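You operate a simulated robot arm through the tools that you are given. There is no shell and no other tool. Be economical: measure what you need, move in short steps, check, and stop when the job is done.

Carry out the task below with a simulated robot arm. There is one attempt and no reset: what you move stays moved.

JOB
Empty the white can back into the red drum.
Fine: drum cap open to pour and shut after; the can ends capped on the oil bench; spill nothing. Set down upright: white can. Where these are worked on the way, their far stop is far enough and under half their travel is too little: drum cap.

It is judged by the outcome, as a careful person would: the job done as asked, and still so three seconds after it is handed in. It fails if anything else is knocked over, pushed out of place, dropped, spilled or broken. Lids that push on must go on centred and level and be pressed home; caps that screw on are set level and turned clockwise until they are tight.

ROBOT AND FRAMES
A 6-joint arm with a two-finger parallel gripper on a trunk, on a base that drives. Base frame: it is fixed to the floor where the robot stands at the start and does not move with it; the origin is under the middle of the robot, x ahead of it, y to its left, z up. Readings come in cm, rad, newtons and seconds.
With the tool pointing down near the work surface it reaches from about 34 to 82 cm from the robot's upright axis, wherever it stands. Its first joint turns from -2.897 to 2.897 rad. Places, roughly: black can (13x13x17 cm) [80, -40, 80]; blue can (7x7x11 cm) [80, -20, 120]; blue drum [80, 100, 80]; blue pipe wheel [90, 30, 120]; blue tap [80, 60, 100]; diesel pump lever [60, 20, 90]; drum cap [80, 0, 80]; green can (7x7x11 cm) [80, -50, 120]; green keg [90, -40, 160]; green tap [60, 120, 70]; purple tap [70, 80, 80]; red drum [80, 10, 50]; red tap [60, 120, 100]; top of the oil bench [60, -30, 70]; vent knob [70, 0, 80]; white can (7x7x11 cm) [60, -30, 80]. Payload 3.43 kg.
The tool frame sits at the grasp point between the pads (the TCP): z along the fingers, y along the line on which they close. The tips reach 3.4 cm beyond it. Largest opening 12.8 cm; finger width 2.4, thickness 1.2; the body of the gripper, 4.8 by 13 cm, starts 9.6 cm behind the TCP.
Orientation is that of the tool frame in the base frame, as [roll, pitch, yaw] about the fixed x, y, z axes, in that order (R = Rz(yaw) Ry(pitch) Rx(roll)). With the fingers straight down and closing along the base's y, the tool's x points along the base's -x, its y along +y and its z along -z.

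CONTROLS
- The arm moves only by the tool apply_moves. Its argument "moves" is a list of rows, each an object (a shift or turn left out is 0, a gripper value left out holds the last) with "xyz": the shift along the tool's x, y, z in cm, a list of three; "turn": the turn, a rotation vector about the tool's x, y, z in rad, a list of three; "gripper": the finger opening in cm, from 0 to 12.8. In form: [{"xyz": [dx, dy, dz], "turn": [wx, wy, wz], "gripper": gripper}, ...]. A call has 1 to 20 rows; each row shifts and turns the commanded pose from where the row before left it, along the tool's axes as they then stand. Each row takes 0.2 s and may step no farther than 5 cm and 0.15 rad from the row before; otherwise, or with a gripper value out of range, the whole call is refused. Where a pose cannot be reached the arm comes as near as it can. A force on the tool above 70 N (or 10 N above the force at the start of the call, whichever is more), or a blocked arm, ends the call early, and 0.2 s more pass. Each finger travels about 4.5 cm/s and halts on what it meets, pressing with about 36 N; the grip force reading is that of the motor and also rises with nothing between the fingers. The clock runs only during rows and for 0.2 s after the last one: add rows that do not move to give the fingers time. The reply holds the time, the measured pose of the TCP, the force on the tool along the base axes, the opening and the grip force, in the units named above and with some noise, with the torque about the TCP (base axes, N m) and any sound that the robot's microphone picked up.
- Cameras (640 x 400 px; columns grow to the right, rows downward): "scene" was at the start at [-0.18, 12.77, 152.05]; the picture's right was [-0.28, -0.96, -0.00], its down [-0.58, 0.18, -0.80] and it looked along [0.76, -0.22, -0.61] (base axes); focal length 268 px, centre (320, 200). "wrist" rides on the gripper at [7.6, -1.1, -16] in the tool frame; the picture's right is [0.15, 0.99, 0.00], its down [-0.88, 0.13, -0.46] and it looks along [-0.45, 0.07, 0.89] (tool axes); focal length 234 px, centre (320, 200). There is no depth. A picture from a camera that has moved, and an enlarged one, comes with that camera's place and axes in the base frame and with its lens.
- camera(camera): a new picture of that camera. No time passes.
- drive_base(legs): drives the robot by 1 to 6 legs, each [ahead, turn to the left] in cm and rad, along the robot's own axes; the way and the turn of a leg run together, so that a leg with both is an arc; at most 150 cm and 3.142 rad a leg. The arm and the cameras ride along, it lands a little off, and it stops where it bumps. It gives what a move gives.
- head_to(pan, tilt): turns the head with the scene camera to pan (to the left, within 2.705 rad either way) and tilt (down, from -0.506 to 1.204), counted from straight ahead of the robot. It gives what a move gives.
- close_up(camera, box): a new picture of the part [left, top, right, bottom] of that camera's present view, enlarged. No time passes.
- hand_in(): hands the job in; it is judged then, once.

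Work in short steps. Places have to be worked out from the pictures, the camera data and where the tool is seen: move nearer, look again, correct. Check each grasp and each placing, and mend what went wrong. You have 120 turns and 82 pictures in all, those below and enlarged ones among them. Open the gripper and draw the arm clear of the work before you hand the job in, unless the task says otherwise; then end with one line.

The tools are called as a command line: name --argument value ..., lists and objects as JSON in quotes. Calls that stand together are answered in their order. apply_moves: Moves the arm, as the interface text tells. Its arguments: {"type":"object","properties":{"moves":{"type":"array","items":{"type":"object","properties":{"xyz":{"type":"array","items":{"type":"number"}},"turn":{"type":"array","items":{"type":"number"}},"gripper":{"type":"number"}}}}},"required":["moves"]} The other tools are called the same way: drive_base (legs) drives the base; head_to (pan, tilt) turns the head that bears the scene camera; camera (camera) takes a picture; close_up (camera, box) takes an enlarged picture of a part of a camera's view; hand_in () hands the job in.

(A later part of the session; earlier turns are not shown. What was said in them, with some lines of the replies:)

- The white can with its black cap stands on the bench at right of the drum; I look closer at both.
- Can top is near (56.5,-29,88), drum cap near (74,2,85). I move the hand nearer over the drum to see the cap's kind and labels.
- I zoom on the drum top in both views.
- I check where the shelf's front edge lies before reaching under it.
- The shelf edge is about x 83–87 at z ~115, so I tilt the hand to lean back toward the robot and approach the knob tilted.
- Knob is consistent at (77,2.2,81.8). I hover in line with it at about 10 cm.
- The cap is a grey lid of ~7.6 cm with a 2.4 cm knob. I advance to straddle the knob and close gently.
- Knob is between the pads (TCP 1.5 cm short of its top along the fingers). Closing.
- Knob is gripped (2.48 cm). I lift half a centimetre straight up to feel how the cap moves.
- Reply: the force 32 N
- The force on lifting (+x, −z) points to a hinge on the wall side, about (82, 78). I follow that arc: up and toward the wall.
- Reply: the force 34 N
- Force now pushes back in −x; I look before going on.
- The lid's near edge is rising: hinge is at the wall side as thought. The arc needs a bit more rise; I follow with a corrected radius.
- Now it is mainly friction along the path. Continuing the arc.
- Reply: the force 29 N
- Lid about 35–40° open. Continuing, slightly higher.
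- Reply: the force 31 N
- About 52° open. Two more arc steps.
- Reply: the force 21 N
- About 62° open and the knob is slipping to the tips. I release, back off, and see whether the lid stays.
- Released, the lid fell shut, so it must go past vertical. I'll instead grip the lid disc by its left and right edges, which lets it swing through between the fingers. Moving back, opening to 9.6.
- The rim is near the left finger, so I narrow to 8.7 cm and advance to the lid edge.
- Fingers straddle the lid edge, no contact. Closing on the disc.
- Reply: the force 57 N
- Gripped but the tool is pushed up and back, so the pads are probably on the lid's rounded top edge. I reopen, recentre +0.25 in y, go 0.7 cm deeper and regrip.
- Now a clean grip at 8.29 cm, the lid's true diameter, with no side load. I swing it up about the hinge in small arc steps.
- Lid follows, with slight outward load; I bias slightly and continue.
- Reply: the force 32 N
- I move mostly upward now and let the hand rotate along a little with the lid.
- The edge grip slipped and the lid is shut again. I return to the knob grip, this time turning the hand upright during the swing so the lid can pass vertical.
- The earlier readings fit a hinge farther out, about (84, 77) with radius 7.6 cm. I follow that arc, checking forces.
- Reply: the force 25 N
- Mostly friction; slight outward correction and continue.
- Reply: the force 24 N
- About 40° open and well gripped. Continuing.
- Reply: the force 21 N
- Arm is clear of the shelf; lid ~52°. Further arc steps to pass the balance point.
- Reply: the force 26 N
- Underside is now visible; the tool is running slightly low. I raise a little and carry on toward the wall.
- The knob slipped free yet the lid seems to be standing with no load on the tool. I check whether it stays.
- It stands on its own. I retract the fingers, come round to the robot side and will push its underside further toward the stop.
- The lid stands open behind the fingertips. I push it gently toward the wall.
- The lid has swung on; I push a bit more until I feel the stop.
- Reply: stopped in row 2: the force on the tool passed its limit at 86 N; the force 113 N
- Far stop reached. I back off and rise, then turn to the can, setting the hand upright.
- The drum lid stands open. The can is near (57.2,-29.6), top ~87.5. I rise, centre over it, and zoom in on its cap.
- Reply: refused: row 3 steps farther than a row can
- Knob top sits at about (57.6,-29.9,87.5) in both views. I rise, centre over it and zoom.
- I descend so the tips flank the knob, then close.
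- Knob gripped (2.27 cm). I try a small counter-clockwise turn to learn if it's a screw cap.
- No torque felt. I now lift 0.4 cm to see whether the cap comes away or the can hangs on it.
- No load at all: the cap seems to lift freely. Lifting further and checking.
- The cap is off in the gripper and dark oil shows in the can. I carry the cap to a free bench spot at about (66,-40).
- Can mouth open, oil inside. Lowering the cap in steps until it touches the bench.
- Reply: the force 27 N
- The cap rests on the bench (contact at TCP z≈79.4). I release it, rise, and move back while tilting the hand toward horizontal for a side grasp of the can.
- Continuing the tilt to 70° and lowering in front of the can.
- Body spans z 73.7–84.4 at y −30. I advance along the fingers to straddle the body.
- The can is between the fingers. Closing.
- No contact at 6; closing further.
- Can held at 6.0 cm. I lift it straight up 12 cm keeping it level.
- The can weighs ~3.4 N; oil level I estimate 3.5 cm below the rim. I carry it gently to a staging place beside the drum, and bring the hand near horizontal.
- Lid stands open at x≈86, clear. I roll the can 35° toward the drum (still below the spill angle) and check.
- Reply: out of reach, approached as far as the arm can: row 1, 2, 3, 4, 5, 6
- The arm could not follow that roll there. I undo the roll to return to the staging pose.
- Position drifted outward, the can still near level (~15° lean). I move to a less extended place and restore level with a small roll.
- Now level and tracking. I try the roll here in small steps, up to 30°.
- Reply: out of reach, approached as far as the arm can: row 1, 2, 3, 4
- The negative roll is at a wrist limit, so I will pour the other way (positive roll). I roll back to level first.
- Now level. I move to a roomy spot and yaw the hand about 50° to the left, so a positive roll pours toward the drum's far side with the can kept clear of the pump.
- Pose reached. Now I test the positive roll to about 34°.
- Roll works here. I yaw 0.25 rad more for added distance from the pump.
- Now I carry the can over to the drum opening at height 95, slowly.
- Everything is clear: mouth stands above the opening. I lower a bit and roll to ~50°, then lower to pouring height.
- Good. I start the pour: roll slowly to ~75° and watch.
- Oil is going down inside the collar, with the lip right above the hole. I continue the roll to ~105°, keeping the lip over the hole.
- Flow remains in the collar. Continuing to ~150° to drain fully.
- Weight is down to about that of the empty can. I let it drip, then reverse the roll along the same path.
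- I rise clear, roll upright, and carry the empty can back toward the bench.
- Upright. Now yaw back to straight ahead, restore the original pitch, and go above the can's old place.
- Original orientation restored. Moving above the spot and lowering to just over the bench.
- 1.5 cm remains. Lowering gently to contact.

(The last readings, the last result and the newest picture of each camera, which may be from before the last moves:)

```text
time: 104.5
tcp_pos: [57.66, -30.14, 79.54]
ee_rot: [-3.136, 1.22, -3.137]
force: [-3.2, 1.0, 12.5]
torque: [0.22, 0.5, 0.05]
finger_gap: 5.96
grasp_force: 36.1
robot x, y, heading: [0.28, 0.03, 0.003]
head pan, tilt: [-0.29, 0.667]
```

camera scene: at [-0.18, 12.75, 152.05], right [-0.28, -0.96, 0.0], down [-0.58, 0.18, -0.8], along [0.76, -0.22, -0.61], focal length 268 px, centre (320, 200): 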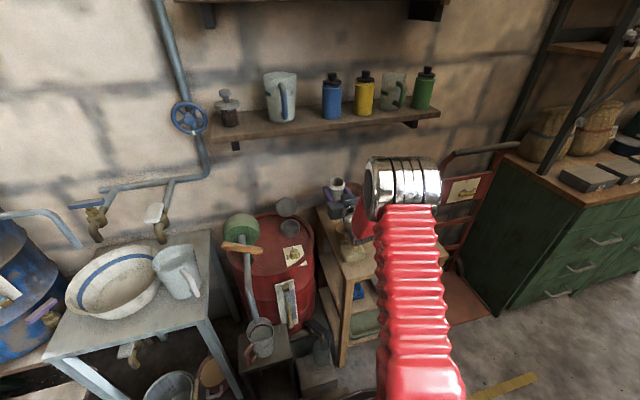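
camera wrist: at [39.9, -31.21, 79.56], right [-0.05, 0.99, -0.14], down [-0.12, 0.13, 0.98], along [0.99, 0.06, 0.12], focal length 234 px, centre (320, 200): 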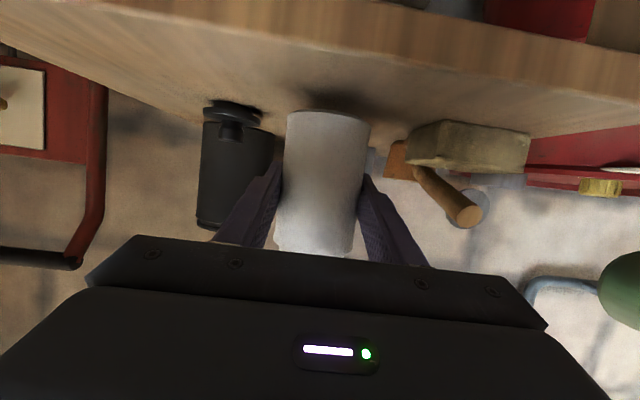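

The bench carries it (+12 N). I open and withdraw straight back along the fingers.

apply_moves --moves '[{"gripper": 7}, {"gripper": 8.4}, {}, {"xyz": [0, 0, -3]}, {"xyz": [0, 0, -4]}, {"xyz": [0, 0, -4]}, {"xyz": [0, 0, -4]}, {}]'

camera --camera "wrist"

```text
time: 106.3
tcp_pos: [43.63, -30.03, 84.75]
ee_rot: [3.131, 1.214, 3.132]
force: [0.0, 0.1, 0.0]
torque: [-0.01, -0.01, -0.02]
finger_gap: 8.41
grasp_force: 0.0
robot x, y, heading: [-0.08, -0.05, 0.007]
head pan, tilt: [-0.29, 0.667]
```

```text
16 pictures are left
camera wrist: at [25.93, -31.3, 83.21], right [-0.05, 0.99, -0.13], down [-0.12, 0.13, 0.98], along [0.99, 0.07, 0.11], focal length 234 px, centre (320, 200)
```

wrist: 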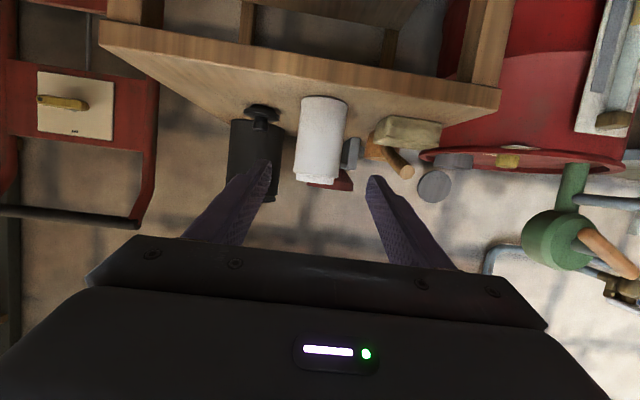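

Can stands upright. Raising, turning the hand down again, and going above the cap.

apply_moves --moves '[{"xyz": [-4.1, 0, 0], "gripper": 5.5}, {"xyz": [-4.1, 0, 0]}, {"xyz": [-4.1, 0, 0]}, {"turn": [0, 0.135, 0]}, {"turn": [0, 0.135, 0]}, {"turn": [0, 0.135, 0]}, {"turn": [0, 0.135, 0]}, {"turn": [0, 0.135, 0]}, {"turn": [0, 0.135, 0]}, {"turn": [0, 0.135, 0]}, {"turn": [0, 0.135, 0]}, {"turn": [0, 0.135, 0]}, {"xyz": [-3.6, -2, 0]}, {"xyz": [-3.6, -2, 0]}, {"xyz": [-3.6, -2, 0]}, {"xyz": [-3.6, -2, 0]}, {"xyz": [-3.6, -2, 0]}, {}]'

close_up --camera "wrist" --box '[220, 40, 480, 200]'

```text
time: 110.1
tcp_pos: [65.5, -39.91, 95.93]
ee_rot: [-3.14, 0.003, 3.141]
force: [0.1, 0.6, -0.1]
torque: [-0.01, 0.01, -0.01]
finger_gap: 5.49
grasp_force: 0.0
robot x, y, heading: [0.22, -0.06, 0.003]
head pan, tilt: [-0.29, 0.667]
```

```text
2.46 times, centred on (350, 120) of wrist
camera zoom: at [57.77, -41.15, 111.97], right [-0.14, 0.99, 0.0], down [0.88, 0.13, 0.46], along [0.45, 0.06, -0.89], focal length 576 px, centre (246, 397)
```

zoom: 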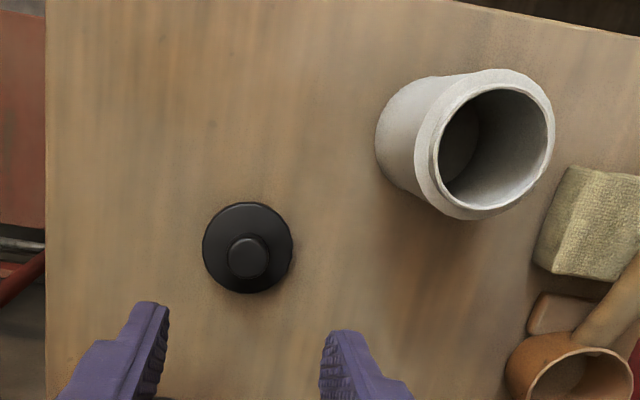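

The can is empty. The cap knob is at (65.9,-40.05); I descend onto it and grip.

apply_moves --moves '[{"xyz": [-0.4, -0.15, 4]}, {"xyz": [0, 0, 4]}, {"xyz": [0, 0, 4]}, {"xyz": [0, 0, 2.5]}, {"xyz": [0, 0, 1.7]}, {"gripper": 2}, {"gripper": 2}, {}, {}]'

```text
time: 112.1
tcp_pos: [66.0, -40.24, 80.03]
ee_rot: [-3.14, 0.003, 3.14]
force: [-0.2, 1.0, 1.3]
torque: [-0.01, -0.01, -0.04]
finger_gap: 2.26
grasp_force: 35.6
robot x, y, heading: [-0.16, -0.14, 0.007]
head pan, tilt: [-0.29, 0.667]
```

Cap gripped. Lifting and carrying it above the can mouth, with the hand turned counter-clockwise 0.5 rad so I can tighten clockwise.

apply_moves --moves '[{"xyz": [0, 0, -4]}, {"xyz": [0, 0, -4]}, {"xyz": [0, 0, -4.5]}, {"xyz": [2.1, 2.5, 0]}, {"xyz": [2.1, 2.5, 0]}, {"xyz": [2.1, 2.5, 0]}, {"xyz": [2.1, 2.59, 0]}, {"turn": [0, 0, -0.125]}, {"turn": [0, 0, -0.125]}, {"turn": [0, 0, -0.125]}, {"turn": [0, 0, -0.125]}, {}]'

close_up --camera "wrist" --box '[220, 90, 420, 215]'

```text
time: 114.7
tcp_pos: [57.75, -30.19, 92.39]
ee_rot: [-3.138, 0.002, -2.641]
force: [-0.3, -0.6, 0.0]
torque: [0.0, 0.03, -0.02]
finger_gap: 2.29
grasp_force: 36.5
robot x, y, heading: [-0.33, -0.58, 0.006]
head pan, tilt: [-0.29, 0.667]
```

```text
3.20 times, centred on (320, 152) of wrist
camera zoom: at [51.48, -34.79, 108.39], right [-0.6, 0.8, 0.0], down [0.71, 0.54, 0.46], along [0.37, 0.27, -0.89], focal length 749 px, centre (320, 352)
```

zoom: 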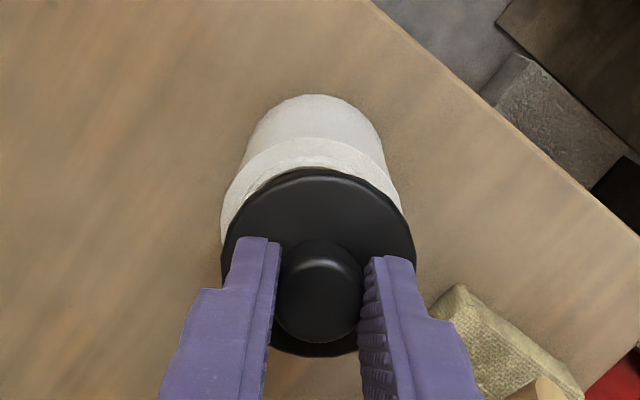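

The cap sits slightly to one side (~0.2 cm); I correct and lower to contact in small steps.

apply_moves --moves '[{"xyz": [0, -0.2, 0.8]}, {"xyz": [0, 0, 0.7]}, {}]'

apply_moves --moves '[{"xyz": [0, 0, 0.25]}, {"xyz": [0, 0, 0.25]}, {}]'

close_up --camera "wrist" --box '[220, 90, 420, 215]'

```text
time: 115.5
tcp_pos: [57.83, -30.46, 90.85]
ee_rot: [-3.138, 0.0, -2.643]
force: [-0.2, 0.3, -0.4]
torque: [0.0, 0.05, -0.02]
finger_gap: 2.27
grasp_force: 36.2
robot x, y, heading: [-0.08, -0.25, 0.002]
head pan, tilt: [-0.29, 0.667]
```

```text
time: 116.3
tcp_pos: [57.76, -30.34, 90.47]
ee_rot: [-3.139, 0.003, -2.644]
force: [-0.8, -0.2, -0.1]
torque: [0.01, 0.01, 0.04]
finger_gap: 2.29
grasp_force: 36.0
robot x, y, heading: [-0.11, -0.31, 0.004]
head pan, tilt: [-0.29, 0.667]
```

```text
3.20 times, centred on (320, 152) of wrist
camera zoom: at [51.58, -34.96, 106.39], right [-0.6, 0.8, 0.0], down [0.71, 0.54, 0.46], along [0.37, 0.27, -0.89], focal length 749 px, centre (320, 352)
```

zoom: 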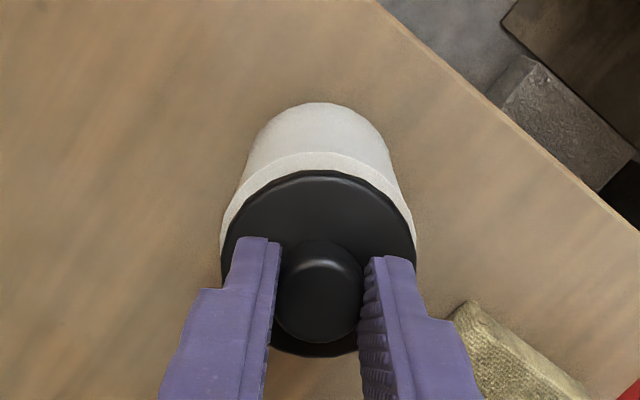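

Centred now. Lowering further by small steps to seat it.

apply_moves --moves '[{"xyz": [0, 0, 0.15]}, {"xyz": [0, 0, 0.15]}, {}]'

```text
time: 117.1
tcp_pos: [57.89, -30.38, 90.25]
ee_rot: [-3.137, 0.001, -2.645]
force: [-0.3, -0.2, -0.6]
torque: [0.02, -0.01, 0.01]
finger_gap: 2.27
grasp_force: 36.0
robot x, y, heading: [-0.46, -0.46, 0.0]
head pan, tilt: [-0.29, 0.667]
```

apply_moves --moves '[{"xyz": [0, 0, 0.12]}, {"xyz": [0, 0, 0.12]}, {}]'

```text
time: 117.9
tcp_pos: [57.92, -30.43, 89.9]
ee_rot: [-3.137, 0.003, -2.645]
force: [-0.2, -0.6, 0.2]
torque: [-0.01, -0.01, 0.03]
finger_gap: 2.27
grasp_force: 36.1
robot x, y, heading: [0.38, -0.24, -0.0]
head pan, tilt: [-0.29, 0.667]
```

apply_moves --moves '[{"xyz": [0, 0, 0.15]}, {"xyz": [0, 0, 0.15]}, {}]'

close_up --camera "wrist" --box '[220, 90, 420, 215]'

```text
time: 118.7
tcp_pos: [57.87, -30.35, 89.69]
ee_rot: [-3.137, 0.002, -2.643]
force: [-0.8, -0.1, 0.3]
torque: [0.03, 0.0, -0.03]
finger_gap: 2.27
grasp_force: 36.0
robot x, y, heading: [-0.17, 0.21, 0.005]
head pan, tilt: [-0.29, 0.667]
```

```text
3.20 times, centred on (320, 152) of wrist
camera zoom: at [51.57, -34.95, 105.54], right [-0.6, 0.8, 0.0], down [0.71, 0.54, 0.46], along [0.37, 0.27, -0.89], focal length 749 px, centre (320, 352)
```

zoom: 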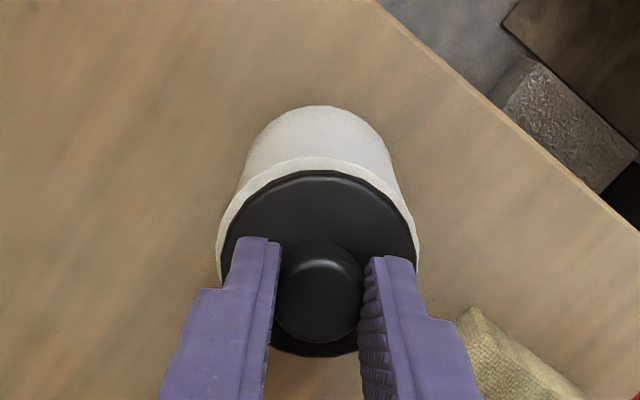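

apply_moves --moves '[{"xyz": [0, 0, 0.15]}, {"xyz": [0, 0, 0.15]}, {}]'

```text
time: 119.5
tcp_pos: [57.87, -30.38, 89.52]
ee_rot: [-3.134, 0.004, -2.643]
force: [-1.9, 2.0, 28.4]
torque: [0.09, 0.03, 0.02]
finger_gap: 2.3
grasp_force: 36.2
robot x, y, heading: [-0.13, -0.06, 0.006]
head pan, tilt: [-0.29, 0.667]
```

Contact at 28 N, level. Now I turn clockwise and watch the torque.

apply_moves --moves '[{"turn": [0, 0, 0.12]}, {"turn": [0, 0, 0.12]}, {"turn": [0, 0, 0.12]}, {}]'

close_up --camera "wrist" --box '[220, 90, 420, 215]'

```text
time: 120.5
tcp_pos: [57.79, -30.37, 89.36]
ee_rot: [-3.139, 0.004, -3.007]
force: [-0.2, -0.1, 19.6]
torque: [0.02, -0.08, 0.03]
finger_gap: 2.25
grasp_force: 35.8
robot x, y, heading: [0.18, -0.11, 0.007]
head pan, tilt: [-0.29, 0.667]
```

```text
3.20 times, centred on (320, 152) of wrist
camera zoom: at [50.31, -32.47, 105.29], right [-0.28, 0.96, 0.0], down [0.85, 0.25, 0.46], along [0.44, 0.13, -0.89], focal length 749 px, centre (320, 352)
```

zoom: 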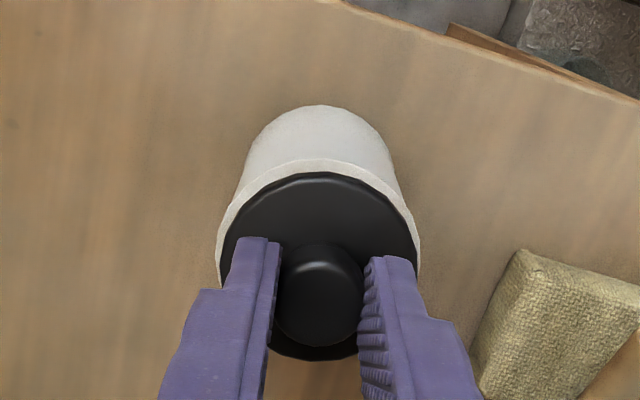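

Force dropped as it turned, so it may be threading down. Continuing clockwise with light pressure.

apply_moves --moves '[{"turn": [0, 0, 0.14]}, {"turn": [0, 0, 0.14]}, {"turn": [0, 0, 0.14]}, {"turn": [0, 0, 0.14]}, {"turn": [0, 0, 0.14]}, {"turn": [0, 0, 0.14]}, {}]'

```text
time: 122.1
tcp_pos: [57.91, -30.33, 89.25]
ee_rot: [3.14, 0.004, 2.436]
force: [0.1, 0.4, 11.0]
torque: [-0.01, 0.02, 0.02]
finger_gap: 2.26
grasp_force: 36.1
robot x, y, heading: [0.09, -0.16, 0.004]
head pan, tilt: [-0.29, 0.667]
```

Load falls steadily with rotation: it is threading. Continue clockwise.

apply_moves --moves '[{"xyz": [0, 0, 0.02], "turn": [0, 0, 0.14]}, {"xyz": [0, 0, 0.02], "turn": [0, 0, 0.14]}, {"xyz": [0, 0, 0.02], "turn": [0, 0, 0.14]}, {"xyz": [0, 0, 0.02], "turn": [0, 0, 0.14]}, {"xyz": [0, 0, 0.02], "turn": [0, 0, 0.14]}, {"xyz": [0, 0, 0.02], "turn": [0, 0, 0.14]}, {"xyz": [0, 0, 0.02], "turn": [0, 0, 0.14]}, {"xyz": [0, 0, 0.02], "turn": [0, 0, 0.14]}, {}]'

```text
time: 124.1
tcp_pos: [57.93, -30.34, 89.24]
ee_rot: [3.137, 0.001, 1.318]
force: [0.9, -2.2, 26.0]
torque: [-0.12, 0.17, -0.02]
finger_gap: 2.23
grasp_force: 36.3
robot x, y, heading: [-0.09, -0.31, 0.007]
head pan, tilt: [-0.29, 0.667]
```

Load rose again with no further descent. I look at the seat.

close_up --camera "wrist" --box '[220, 90, 420, 215]'

close_up --camera "scene" --box '[350, 200, 430, 270]'

```text
3.20 times, centred on (320, 152) of wrist
camera zoom: at [58.53, -22.71, 105.19], right [0.99, -0.11, 0.01], down [-0.1, -0.88, 0.46], along [-0.04, -0.46, -0.89], focal length 749 px, centre (320, 352)
```

zoom: 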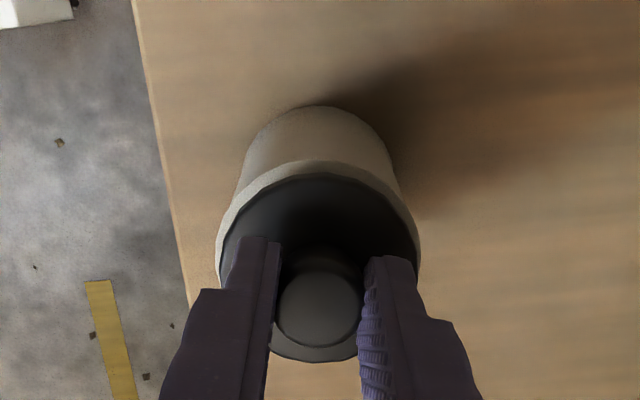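

```text
5.71 times, centred on (390, 235) of scene
camera zoom: at [-0.24, 12.79, 152.04], right [-0.28, -0.96, 0.0], down [-0.58, 0.18, -0.8], along [0.76, -0.22, -0.61], focal length 1534 px, centre (-80, 0)
```

zoom: 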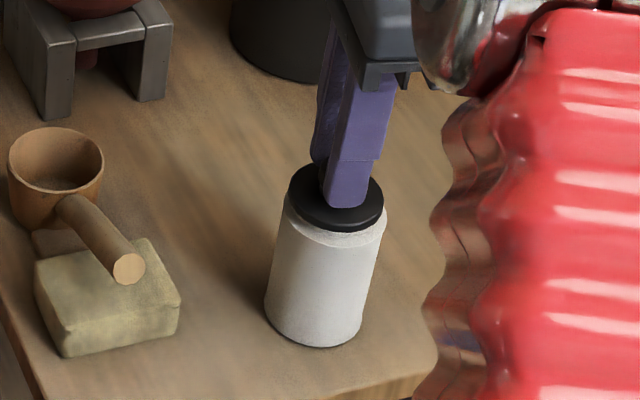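

The cap sits level and centred. I turn further clockwise to feel for tightness.

apply_moves --moves '[{"turn": [0, 0, 0.14]}, {"turn": [0, 0, 0.14]}, {"turn": [0, 0, 0.14]}, {"turn": [0, 0, 0.14]}, {}]'

```text
time: 125.3
tcp_pos: [57.79, -30.32, 89.22]
ee_rot: [3.14, -0.002, 0.757]
force: [-0.2, -1.0, 21.6]
torque: [-0.15, 0.14, 0.06]
finger_gap: 2.25
grasp_force: 35.6
robot x, y, heading: [-0.15, -1.04, 0.004]
head pan, tilt: [-0.29, 0.667]
```

Slight torque now. I press a bit harder to be sure it is home, then turn a little more.

apply_moves --moves '[{"xyz": [0, 0, 0.15]}, {"xyz": [0, 0, 0.15]}, {}]'

apply_moves --moves '[{"turn": [0, 0, 0.14]}, {"turn": [0, 0, 0.14]}, {"turn": [0, 0, 0.14]}, {"turn": [0, 0, 0.14]}, {}]'

```text
time: 126.1
tcp_pos: [57.81, -30.42, 88.86]
ee_rot: [3.136, -0.002, 0.758]
force: [-0.6, -0.8, 31.7]
torque: [0.09, 0.2, 0.06]
finger_gap: 2.24
grasp_force: 36.2
robot x, y, heading: [0.0, 0.02, 0.001]
head pan, tilt: [-0.29, 0.667]
```

```text
time: 127.3
tcp_pos: [57.87, -30.42, 88.8]
ee_rot: [3.139, -0.004, 0.196]
force: [0.6, -0.8, 14.1]
torque: [0.03, 0.02, 0.08]
finger_gap: 2.22
grasp_force: 36.0
robot x, y, heading: [-0.12, -0.33, 0.002]
head pan, tilt: [-0.29, 0.667]
```

I do a small lift test to learn whether the cap now holds onto the can.

apply_moves --moves '[{"xyz": [0, 0, -0.3]}, {"xyz": [0, 0, -0.4]}, {"xyz": [0, 0, -0.4]}, {}]'

close_up --camera "scene" --box '[350, 200, 430, 270]'

```text
time: 128.3
tcp_pos: [57.86, -30.4, 90.0]
ee_rot: [3.138, -0.002, 0.201]
force: [0.2, -0.2, 0.2]
torque: [-0.02, 0.01, 0.0]
finger_gap: 2.22
grasp_force: 36.0
robot x, y, heading: [0.16, -0.09, 0.004]
head pan, tilt: [-0.29, 0.667]
```

```text
5.71 times, centred on (390, 235) of scene
camera zoom: at [-0.18, 12.75, 152.05], right [-0.28, -0.96, -0.01], down [-0.58, 0.18, -0.8], along [0.76, -0.22, -0.61], focal length 1534 px, centre (-80, 0)
```

zoom: 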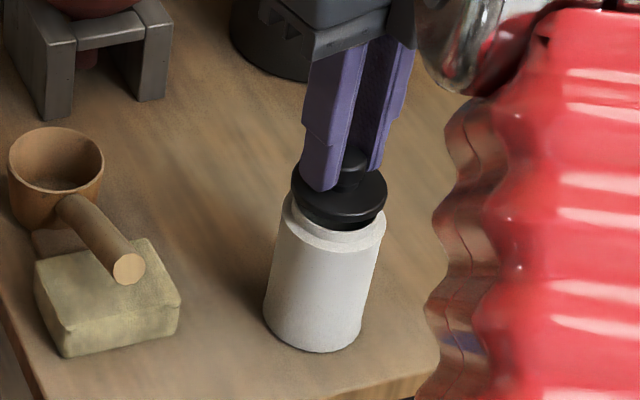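

It lifts off freely, so it's a push-on lid, not a screw. I reseat it and then press it home from above with closed fingers.

apply_moves --moves '[{"xyz": [0, 0, 0.5]}, {"xyz": [0, 0, 0.45]}, {"xyz": [0, 0, 0.15]}, {"xyz": [0, 0, 0.15]}, {}]'

```text
time: 129.5
tcp_pos: [57.94, -30.45, 88.82]
ee_rot: [3.137, -0.004, 0.2]
force: [-2.1, -0.2, 16.7]
torque: [0.08, 0.35, 0.05]
finger_gap: 2.22
grasp_force: 36.2
robot x, y, heading: [-0.01, -0.19, -0.0]
head pan, tilt: [-0.29, 0.667]
```

Seated. Pressing, then releasing, and pressing the knob top with closed fingers.

apply_moves --moves '[{"xyz": [0, 0, 0.2]}, {}, {"xyz": [0, 0, -0.25]}, {"gripper": 5}, {"gripper": 5}, {}, {"xyz": [0, 0, -4]}, {"gripper": 0}, {}, {}, {}, {}, {"xyz": [0, 0, 1.2]}, {}]'

close_up --camera "wrist" --box '[220, 90, 420, 215]'

```text
time: 132.5
tcp_pos: [57.88, -30.41, 91.63]
ee_rot: [3.14, -0.004, 0.198]
force: [0.2, -0.9, -0.1]
torque: [0.01, 0.01, -0.01]
finger_gap: 0.0
grasp_force: 32.6
robot x, y, heading: [-0.04, -0.2, 0.007]
head pan, tilt: [-0.29, 0.667]
```

```text
3.20 times, centred on (320, 152) of wrist
camera zoom: at [64.97, -27.76, 107.6], right [0.34, -0.94, 0.0], down [-0.84, -0.3, 0.45], along [-0.43, -0.16, -0.89], focal length 749 px, centre (320, 352)
```

zoom: 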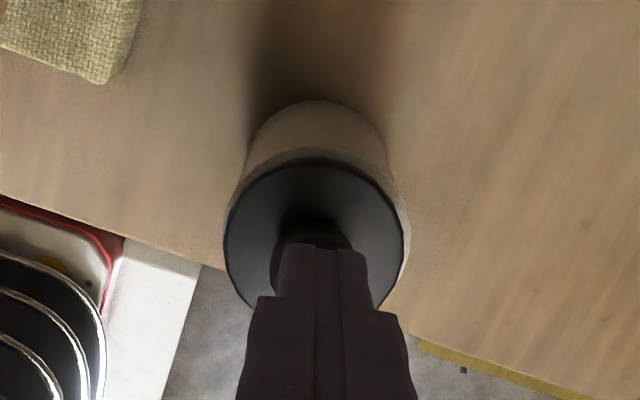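

Fingertips are centred over the knob. Pressing down in small steps.

apply_moves --moves '[{"xyz": [0, 0, 0.4]}, {"xyz": [0, 0, 0.3]}, {"xyz": [0, 0, 0.2]}, {}]'

```text
time: 133.5
tcp_pos: [57.86, -30.43, 90.75]
ee_rot: [3.14, -0.003, 0.199]
force: [0.4, 0.4, 0.4]
torque: [-0.01, 0.01, 0.0]
finger_gap: 0.02
grasp_force: 33.2
robot x, y, heading: [-0.17, -0.35, 0.003]
head pan, tilt: [-0.29, 0.667]
```

apply_moves --moves '[{"xyz": [0, 0, 0.2]}, {"xyz": [0, 0, 0.2]}, {"xyz": [0, 0, 0.2]}, {}]'

```text
time: 134.5
tcp_pos: [57.93, -30.36, 90.51]
ee_rot: [3.132, -0.011, 0.198]
force: [-8.9, 2.4, 61.1]
torque: [0.03, 0.71, 0.0]
finger_gap: 0.01
grasp_force: 33.0
robot x, y, heading: [0.21, -0.49, 0.006]
head pan, tilt: [-0.29, 0.667]
```

61 N pressed home. I rise and turn the hand back to its usual heading.

apply_moves --moves '[{"xyz": [0, 0, -4]}, {"xyz": [0, 0, -4]}, {"turn": [0, 0, -0.147]}, {"turn": [0, 0, -0.147]}, {"turn": [0, 0, -0.147]}, {"turn": [0, 0, -0.147]}, {"turn": [0, 0, -0.147]}, {"turn": [0, 0, -0.147]}, {"turn": [0, 0, -0.147]}, {"turn": [0, 0, -0.147]}, {"turn": [0, 0, -0.147]}, {"turn": [0, 0, -0.147]}, {"turn": [0, 0, -0.147]}, {"turn": [0, 0, -0.147]}, {"turn": [0, 0, -0.147]}, {"turn": [0, 0, -0.147]}, {"turn": [0, 0, -0.147]}, {"turn": [0, 0, -0.147]}, {"turn": [0, 0, -0.147]}, {"turn": [0, 0, -0.147]}]'

apply_moves --moves '[{"turn": [0, 0, -0.147]}, {"turn": [0, 0, -0.147]}, {"gripper": 4.6}, {}]'

camera --camera "scene"

```text
time: 138.7
tcp_pos: [57.77, -30.36, 98.17]
ee_rot: [-3.141, 0.004, 2.847]
force: [-1.5, -0.3, -0.3]
torque: [0.0, -0.02, 0.03]
finger_gap: 0.0
grasp_force: 33.1
robot x, y, heading: [-0.1, -0.24, 0.006]
head pan, tilt: [-0.29, 0.667]
```

```text
time: 139.7
tcp_pos: [57.82, -30.32, 98.14]
ee_rot: [-3.14, 0.004, -3.141]
force: [0.2, -0.6, 0.2]
torque: [0.0, -0.04, 0.02]
finger_gap: 4.6
grasp_force: 0.0
robot x, y, heading: [0.44, -0.69, 0.003]
head pan, tilt: [-0.29, 0.667]
```

```text
6 pictures are left
camera scene: at [-0.18, 12.75, 152.05], right [-0.28, -0.96, -0.01], down [-0.58, 0.18, -0.8], along [0.76, -0.22, -0.61], focal length 268 px, centre (320, 200)
```

scene: 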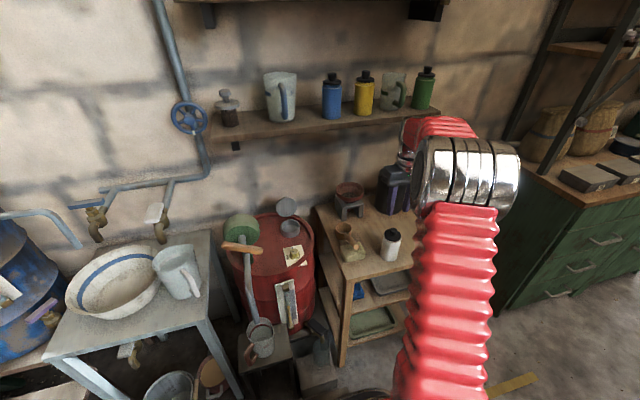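

Can is capped and upright. Now for the drum lid: I go over it, tilt the hand, and reach past its top edge from above.

apply_moves --moves '[{"xyz": [0, 4.6, 0]}, {"xyz": [0, 4.6, 0]}, {"xyz": [0, 4.6, 0]}, {"xyz": [0, 4.6, 0]}, {"xyz": [0, 4.6, 0]}, {"xyz": [0, 4.6, 0]}, {"xyz": [0, 4.9, 0]}, {"turn": [0, -0.15, 0]}, {"turn": [0, -0.15, 0]}, {"turn": [0, -0.15, 0]}, {"turn": [0, -0.15, 0]}, {"xyz": [-2.79, 0, 2.68]}, {"xyz": [-2.79, 0, 2.68]}, {"xyz": [-2.79, 0, 2.68]}, {"xyz": [-2.79, 0, 2.68]}, {"xyz": [-2.79, 0, 2.68]}, {"xyz": [-2.79, 0, 2.68]}, {"xyz": [-2.79, 0, 2.68]}, {"xyz": [-2.79, 0, 2.68]}, {}]'

close_up --camera "wrist" --box '[200, 65, 440, 215]'

```text
time: 143.9
tcp_pos: [88.31, 1.81, 93.03]
ee_rot: [-3.139, 0.602, 3.14]
force: [0.9, 0.1, 0.4]
torque: [0.0, 0.01, -0.01]
finger_gap: 4.61
grasp_force: 0.2
robot x, y, heading: [-0.29, -0.44, -0.001]
head pan, tilt: [-0.29, 0.667]
```

```text
2.67 times, centred on (320, 140) of wrist
camera zoom: at [72.87, 0.74, 101.78], right [-0.12, 0.99, -0.08], down [0.47, 0.13, 0.87], along [0.88, 0.06, -0.48], focal length 624 px, centre (320, 360)
```

zoom: 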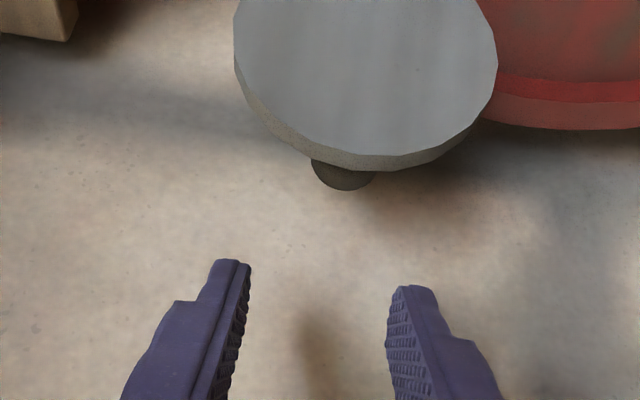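

Lid top edge is at about (87.5, 86.5), the knob behind it at y≈2.1. I lower the fingers behind the lid, straddling the knob.

apply_moves --moves '[{"xyz": [0, 0.35, 0]}, {"xyz": [0.94, 0, 1.38]}, {"xyz": [0.94, 0, 1.38]}, {"xyz": [0.94, 0, 1.38]}, {}]'

```text
time: 145.1
tcp_pos: [88.46, 2.16, 88.02]
ee_rot: [-3.14, 0.605, 3.139]
force: [0.5, 0.4, 0.6]
torque: [-0.03, -0.02, 0.02]
finger_gap: 4.61
grasp_force: 0.1
robot x, y, heading: [0.13, -0.62, -0.001]
head pan, tilt: [-0.29, 0.667]
```

No contact. Pulling toward the robot.

apply_moves --moves '[{"xyz": [0.825, 0, -0.565]}, {"xyz": [0.825, 0, -0.565]}, {"xyz": [0.825, 0, -0.565]}, {"xyz": [0.825, 0, -0.565]}, {"xyz": [0.825, 0, -0.565]}, {"xyz": [0.825, 0, -0.565]}, {"xyz": [0.825, 0, -0.565]}, {}]'

```text
time: 146.9
tcp_pos: [81.48, 2.31, 87.97]
ee_rot: [-3.141, 0.604, 3.14]
force: [-0.5, 0.2, 0.2]
torque: [0.03, -0.01, -0.02]
finger_gap: 4.6
grasp_force: 0.0
robot x, y, heading: [-0.05, -0.13, 0.004]
head pan, tilt: [-0.29, 0.667]
```

Moved freely; continue 4 cm more, then look.

apply_moves --moves '[{"xyz": [0.825, 0, -0.565]}, {"xyz": [0.825, 0, -0.565]}, {"xyz": [0.825, 0, -0.565]}, {"xyz": [0.825, 0, -0.565]}, {}]'

close_up --camera "wrist" --box '[200, 65, 440, 215]'

```text
time: 148.1
tcp_pos: [77.56, 2.51, 87.93]
ee_rot: [-3.139, 0.604, 3.14]
force: [-1.0, 0.0, 1.2]
torque: [0.01, -0.04, -0.01]
finger_gap: 4.58
grasp_force: 0.0
robot x, y, heading: [0.23, -0.33, 0.0]
head pan, tilt: [-0.29, 0.667]
```

```text
2.67 times, centred on (320, 140) of wrist
camera zoom: at [62.11, 1.29, 96.82], right [-0.12, 0.99, -0.08], down [0.47, 0.13, 0.87], along [0.88, 0.06, -0.48], focal length 624 px, centre (320, 360)
```

zoom: 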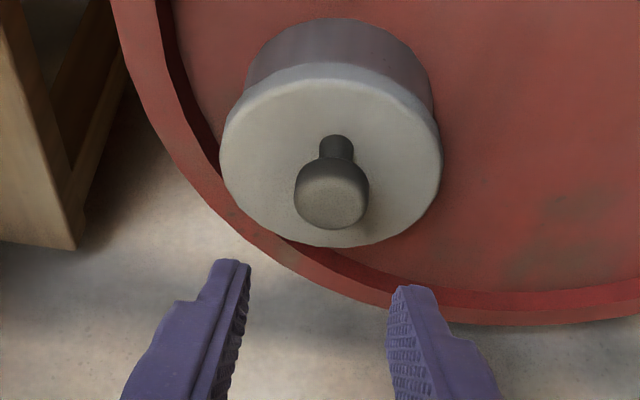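

The lid is shut, knob back at its original place. I press lightly on the knob with closed fingers to make sure.

apply_moves --moves '[{"xyz": [0, 0, -2], "gripper": 0}, {}, {}, {"xyz": [1.9, -0.2, 2.0]}, {"xyz": [0, 0, 0.4]}, {"xyz": [0.17, 0, 0.25]}, {"xyz": [0.17, 0, 0.25]}, {}]'

```text
time: 149.9
tcp_pos: [76.37, 2.18, 86.05]
ee_rot: [-3.141, 0.603, 3.14]
force: [-0.4, -0.8, 0.3]
torque: [-0.01, -0.02, -0.03]
finger_gap: 0.01
grasp_force: 33.2
robot x, y, heading: [0.0, -0.22, 0.001]
head pan, tilt: [-0.29, 0.667]
```

apply_moves --moves '[{"xyz": [0.14, 0, 0.2]}, {"xyz": [0.14, 0, 0.2]}, {"xyz": [0.11, 0, 0.17]}, {}]'

```text
time: 150.9
tcp_pos: [76.27, 2.19, 85.25]
ee_rot: [-3.14, 0.604, 3.141]
force: [-2.5, -1.9, 1.6]
torque: [-0.03, 0.01, -0.03]
finger_gap: 0.01
grasp_force: 32.6
robot x, y, heading: [0.03, -0.32, 0.002]
head pan, tilt: [-0.29, 0.667]
```

Light contact begins; one more step.

apply_moves --moves '[{"xyz": [0.11, 0, 0.17]}, {}]'

```text
time: 151.5
tcp_pos: [76.26, 2.31, 85.25]
ee_rot: [-3.141, 0.605, 3.139]
force: [-18.3, -1.2, 21.1]
torque: [-0.02, 0.33, 0.05]
finger_gap: 0.0
grasp_force: 33.0
robot x, y, heading: [0.07, -0.23, 0.005]
head pan, tilt: [-0.29, 0.667]
```

Firm at once: the lid is fully shut. I back off, open the gripper and draw the arm clear.

apply_moves --moves '[{"xyz": [0, 0, -3]}, {"xyz": [0, 0, -4], "gripper": 6}, {"xyz": [0, 0, -4]}, {"xyz": [4, 0, -2]}, {"xyz": [4, 0, -2], "turn": [0, 0.15, 0]}, {"xyz": [4, 0, -2], "turn": [0, 0.15, 0]}, {"xyz": [4, 0, -2], "turn": [0, 0.15, 0]}, {"turn": [0, 0.15, 0], "gripper": 12}, {}, {}]'

camera --camera "scene"

close_up --camera "scene" --box '[250, 180, 420, 290]'

```text
time: 153.7
tcp_pos: [52.24, 2.37, 93.67]
ee_rot: [-3.138, 0.004, 3.138]
force: [0.0, 0.5, -0.2]
torque: [-0.03, 0.02, -0.02]
finger_gap: 12.01
grasp_force: 0.0
robot x, y, heading: [0.01, -0.34, 0.003]
head pan, tilt: [-0.29, 0.667]
```

```text
3 pictures are left
camera scene: at [-0.2, 12.77, 152.05], right [-0.28, -0.96, 0.0], down [-0.58, 0.18, -0.8], along [0.76, -0.22, -0.61], focal length 268 px, centre (320, 200)
```

scene: 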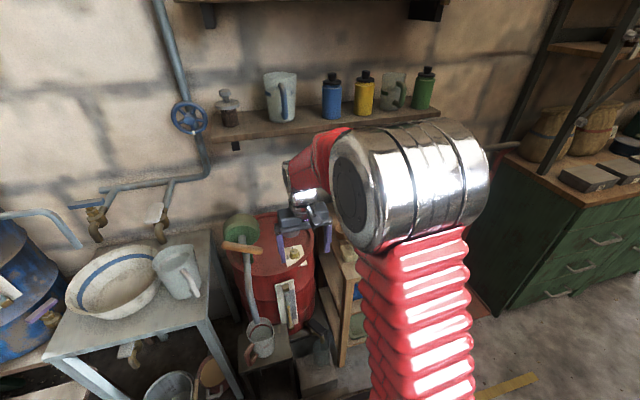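

```text
3.64 times, centred on (335, 235) of scene
camera zoom: at [-0.2, 12.77, 152.05], right [-0.28, -0.96, 0.0], down [-0.58, 0.18, -0.8], along [0.76, -0.22, -0.61], focal length 976 px, centre (266, 73)
```

zoom: 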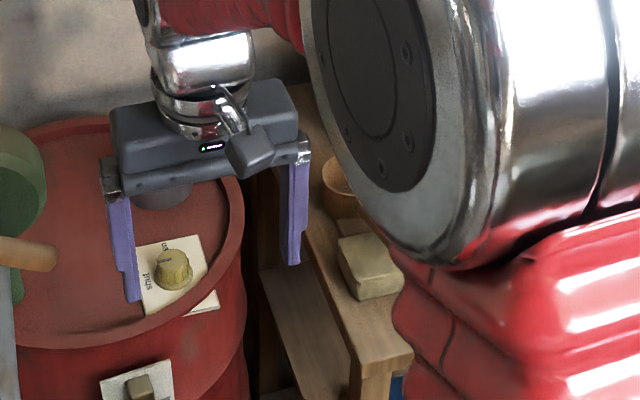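

I raise the arm well clear and take a last look.

apply_moves --moves '[{"xyz": [0, 0, -5]}, {"xyz": [0, 2, -4.5]}, {"xyz": [0, 4, -3]}, {"xyz": [0, 5, -3]}, {"xyz": [0, 5, 0]}, {"xyz": [0, 5, 0]}, {"xyz": [0, 5, 0]}, {}]'

close_up --camera "scene" --box '[220, 170, 430, 310]'

```text
refused: row 4 steps farther than a row can; nothing moved
```

```text
2.86 times, centred on (325, 240) of scene
camera zoom: at [-0.2, 12.77, 152.05], right [-0.28, -0.96, 0.0], down [-0.58, 0.18, -0.8], along [0.76, -0.22, -0.61], focal length 767 px, centre (306, 86)
```

zoom: 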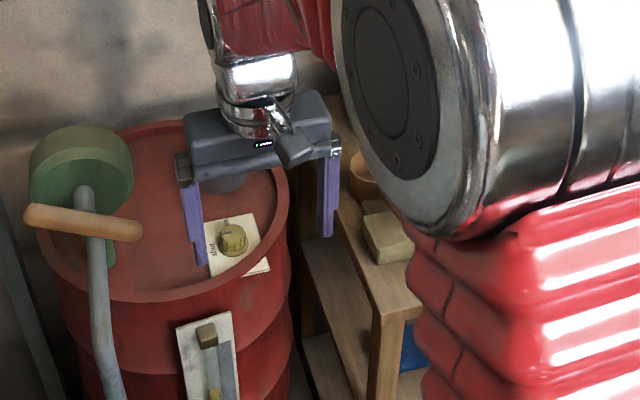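

One row was too long; I redo the retreat straight up, then aside to the left.

apply_moves --moves '[{"xyz": [0, 0, -4.5]}, {"xyz": [0, 0, -4.5]}, {"xyz": [0, 0, -4.5]}, {"xyz": [0, 0, -4.5]}, {"xyz": [3, 3, 0]}, {"xyz": [0, 4.5, 0]}, {"xyz": [0, 4.5, 0]}, {"xyz": [0, 4.5, 0]}, {"xyz": [0, 4.5, 0]}, {"xyz": [0, 4.5, 0]}, {}]'

close_up --camera "scene" --box '[220, 170, 430, 310]'

```text
time: 156.1
tcp_pos: [49.31, 27.75, 111.61]
ee_rot: [-3.141, 0.002, 3.139]
force: [-0.6, -0.3, -1.2]
torque: [0.0, -0.03, 0.0]
finger_gap: 12.01
grasp_force: 0.0
robot x, y, heading: [0.05, -0.08, 0.0]
head pan, tilt: [-0.29, 0.667]
```

```text
2.86 times, centred on (325, 240) of scene
camera zoom: at [-0.2, 12.77, 152.05], right [-0.28, -0.96, 0.0], down [-0.58, 0.18, -0.8], along [0.76, -0.22, -0.61], focal length 767 px, centre (306, 86)
```

zoom: 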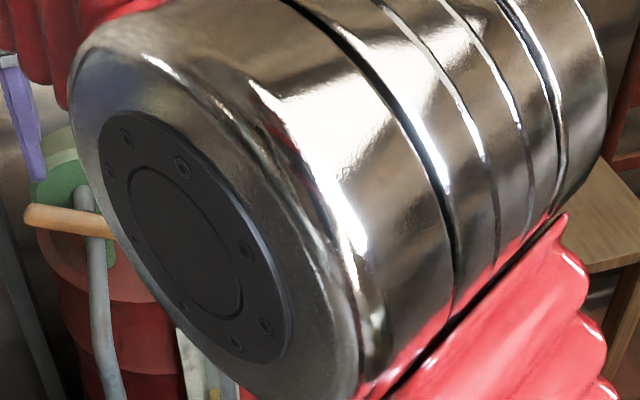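

The arm is clear and the gripper open. The earlier pictures showed the lid shut, and the can capped and upright, so I hand in.

hand_in

```text
The job is handed in.
```

I poured the white can's oil back into the red drum with no spill visible in the pictures. I then shut the drum cap and put the can back upright on the oil bench with its cap pressed on. The arm hid both in the last picture, so I did not see them again right before handing in.
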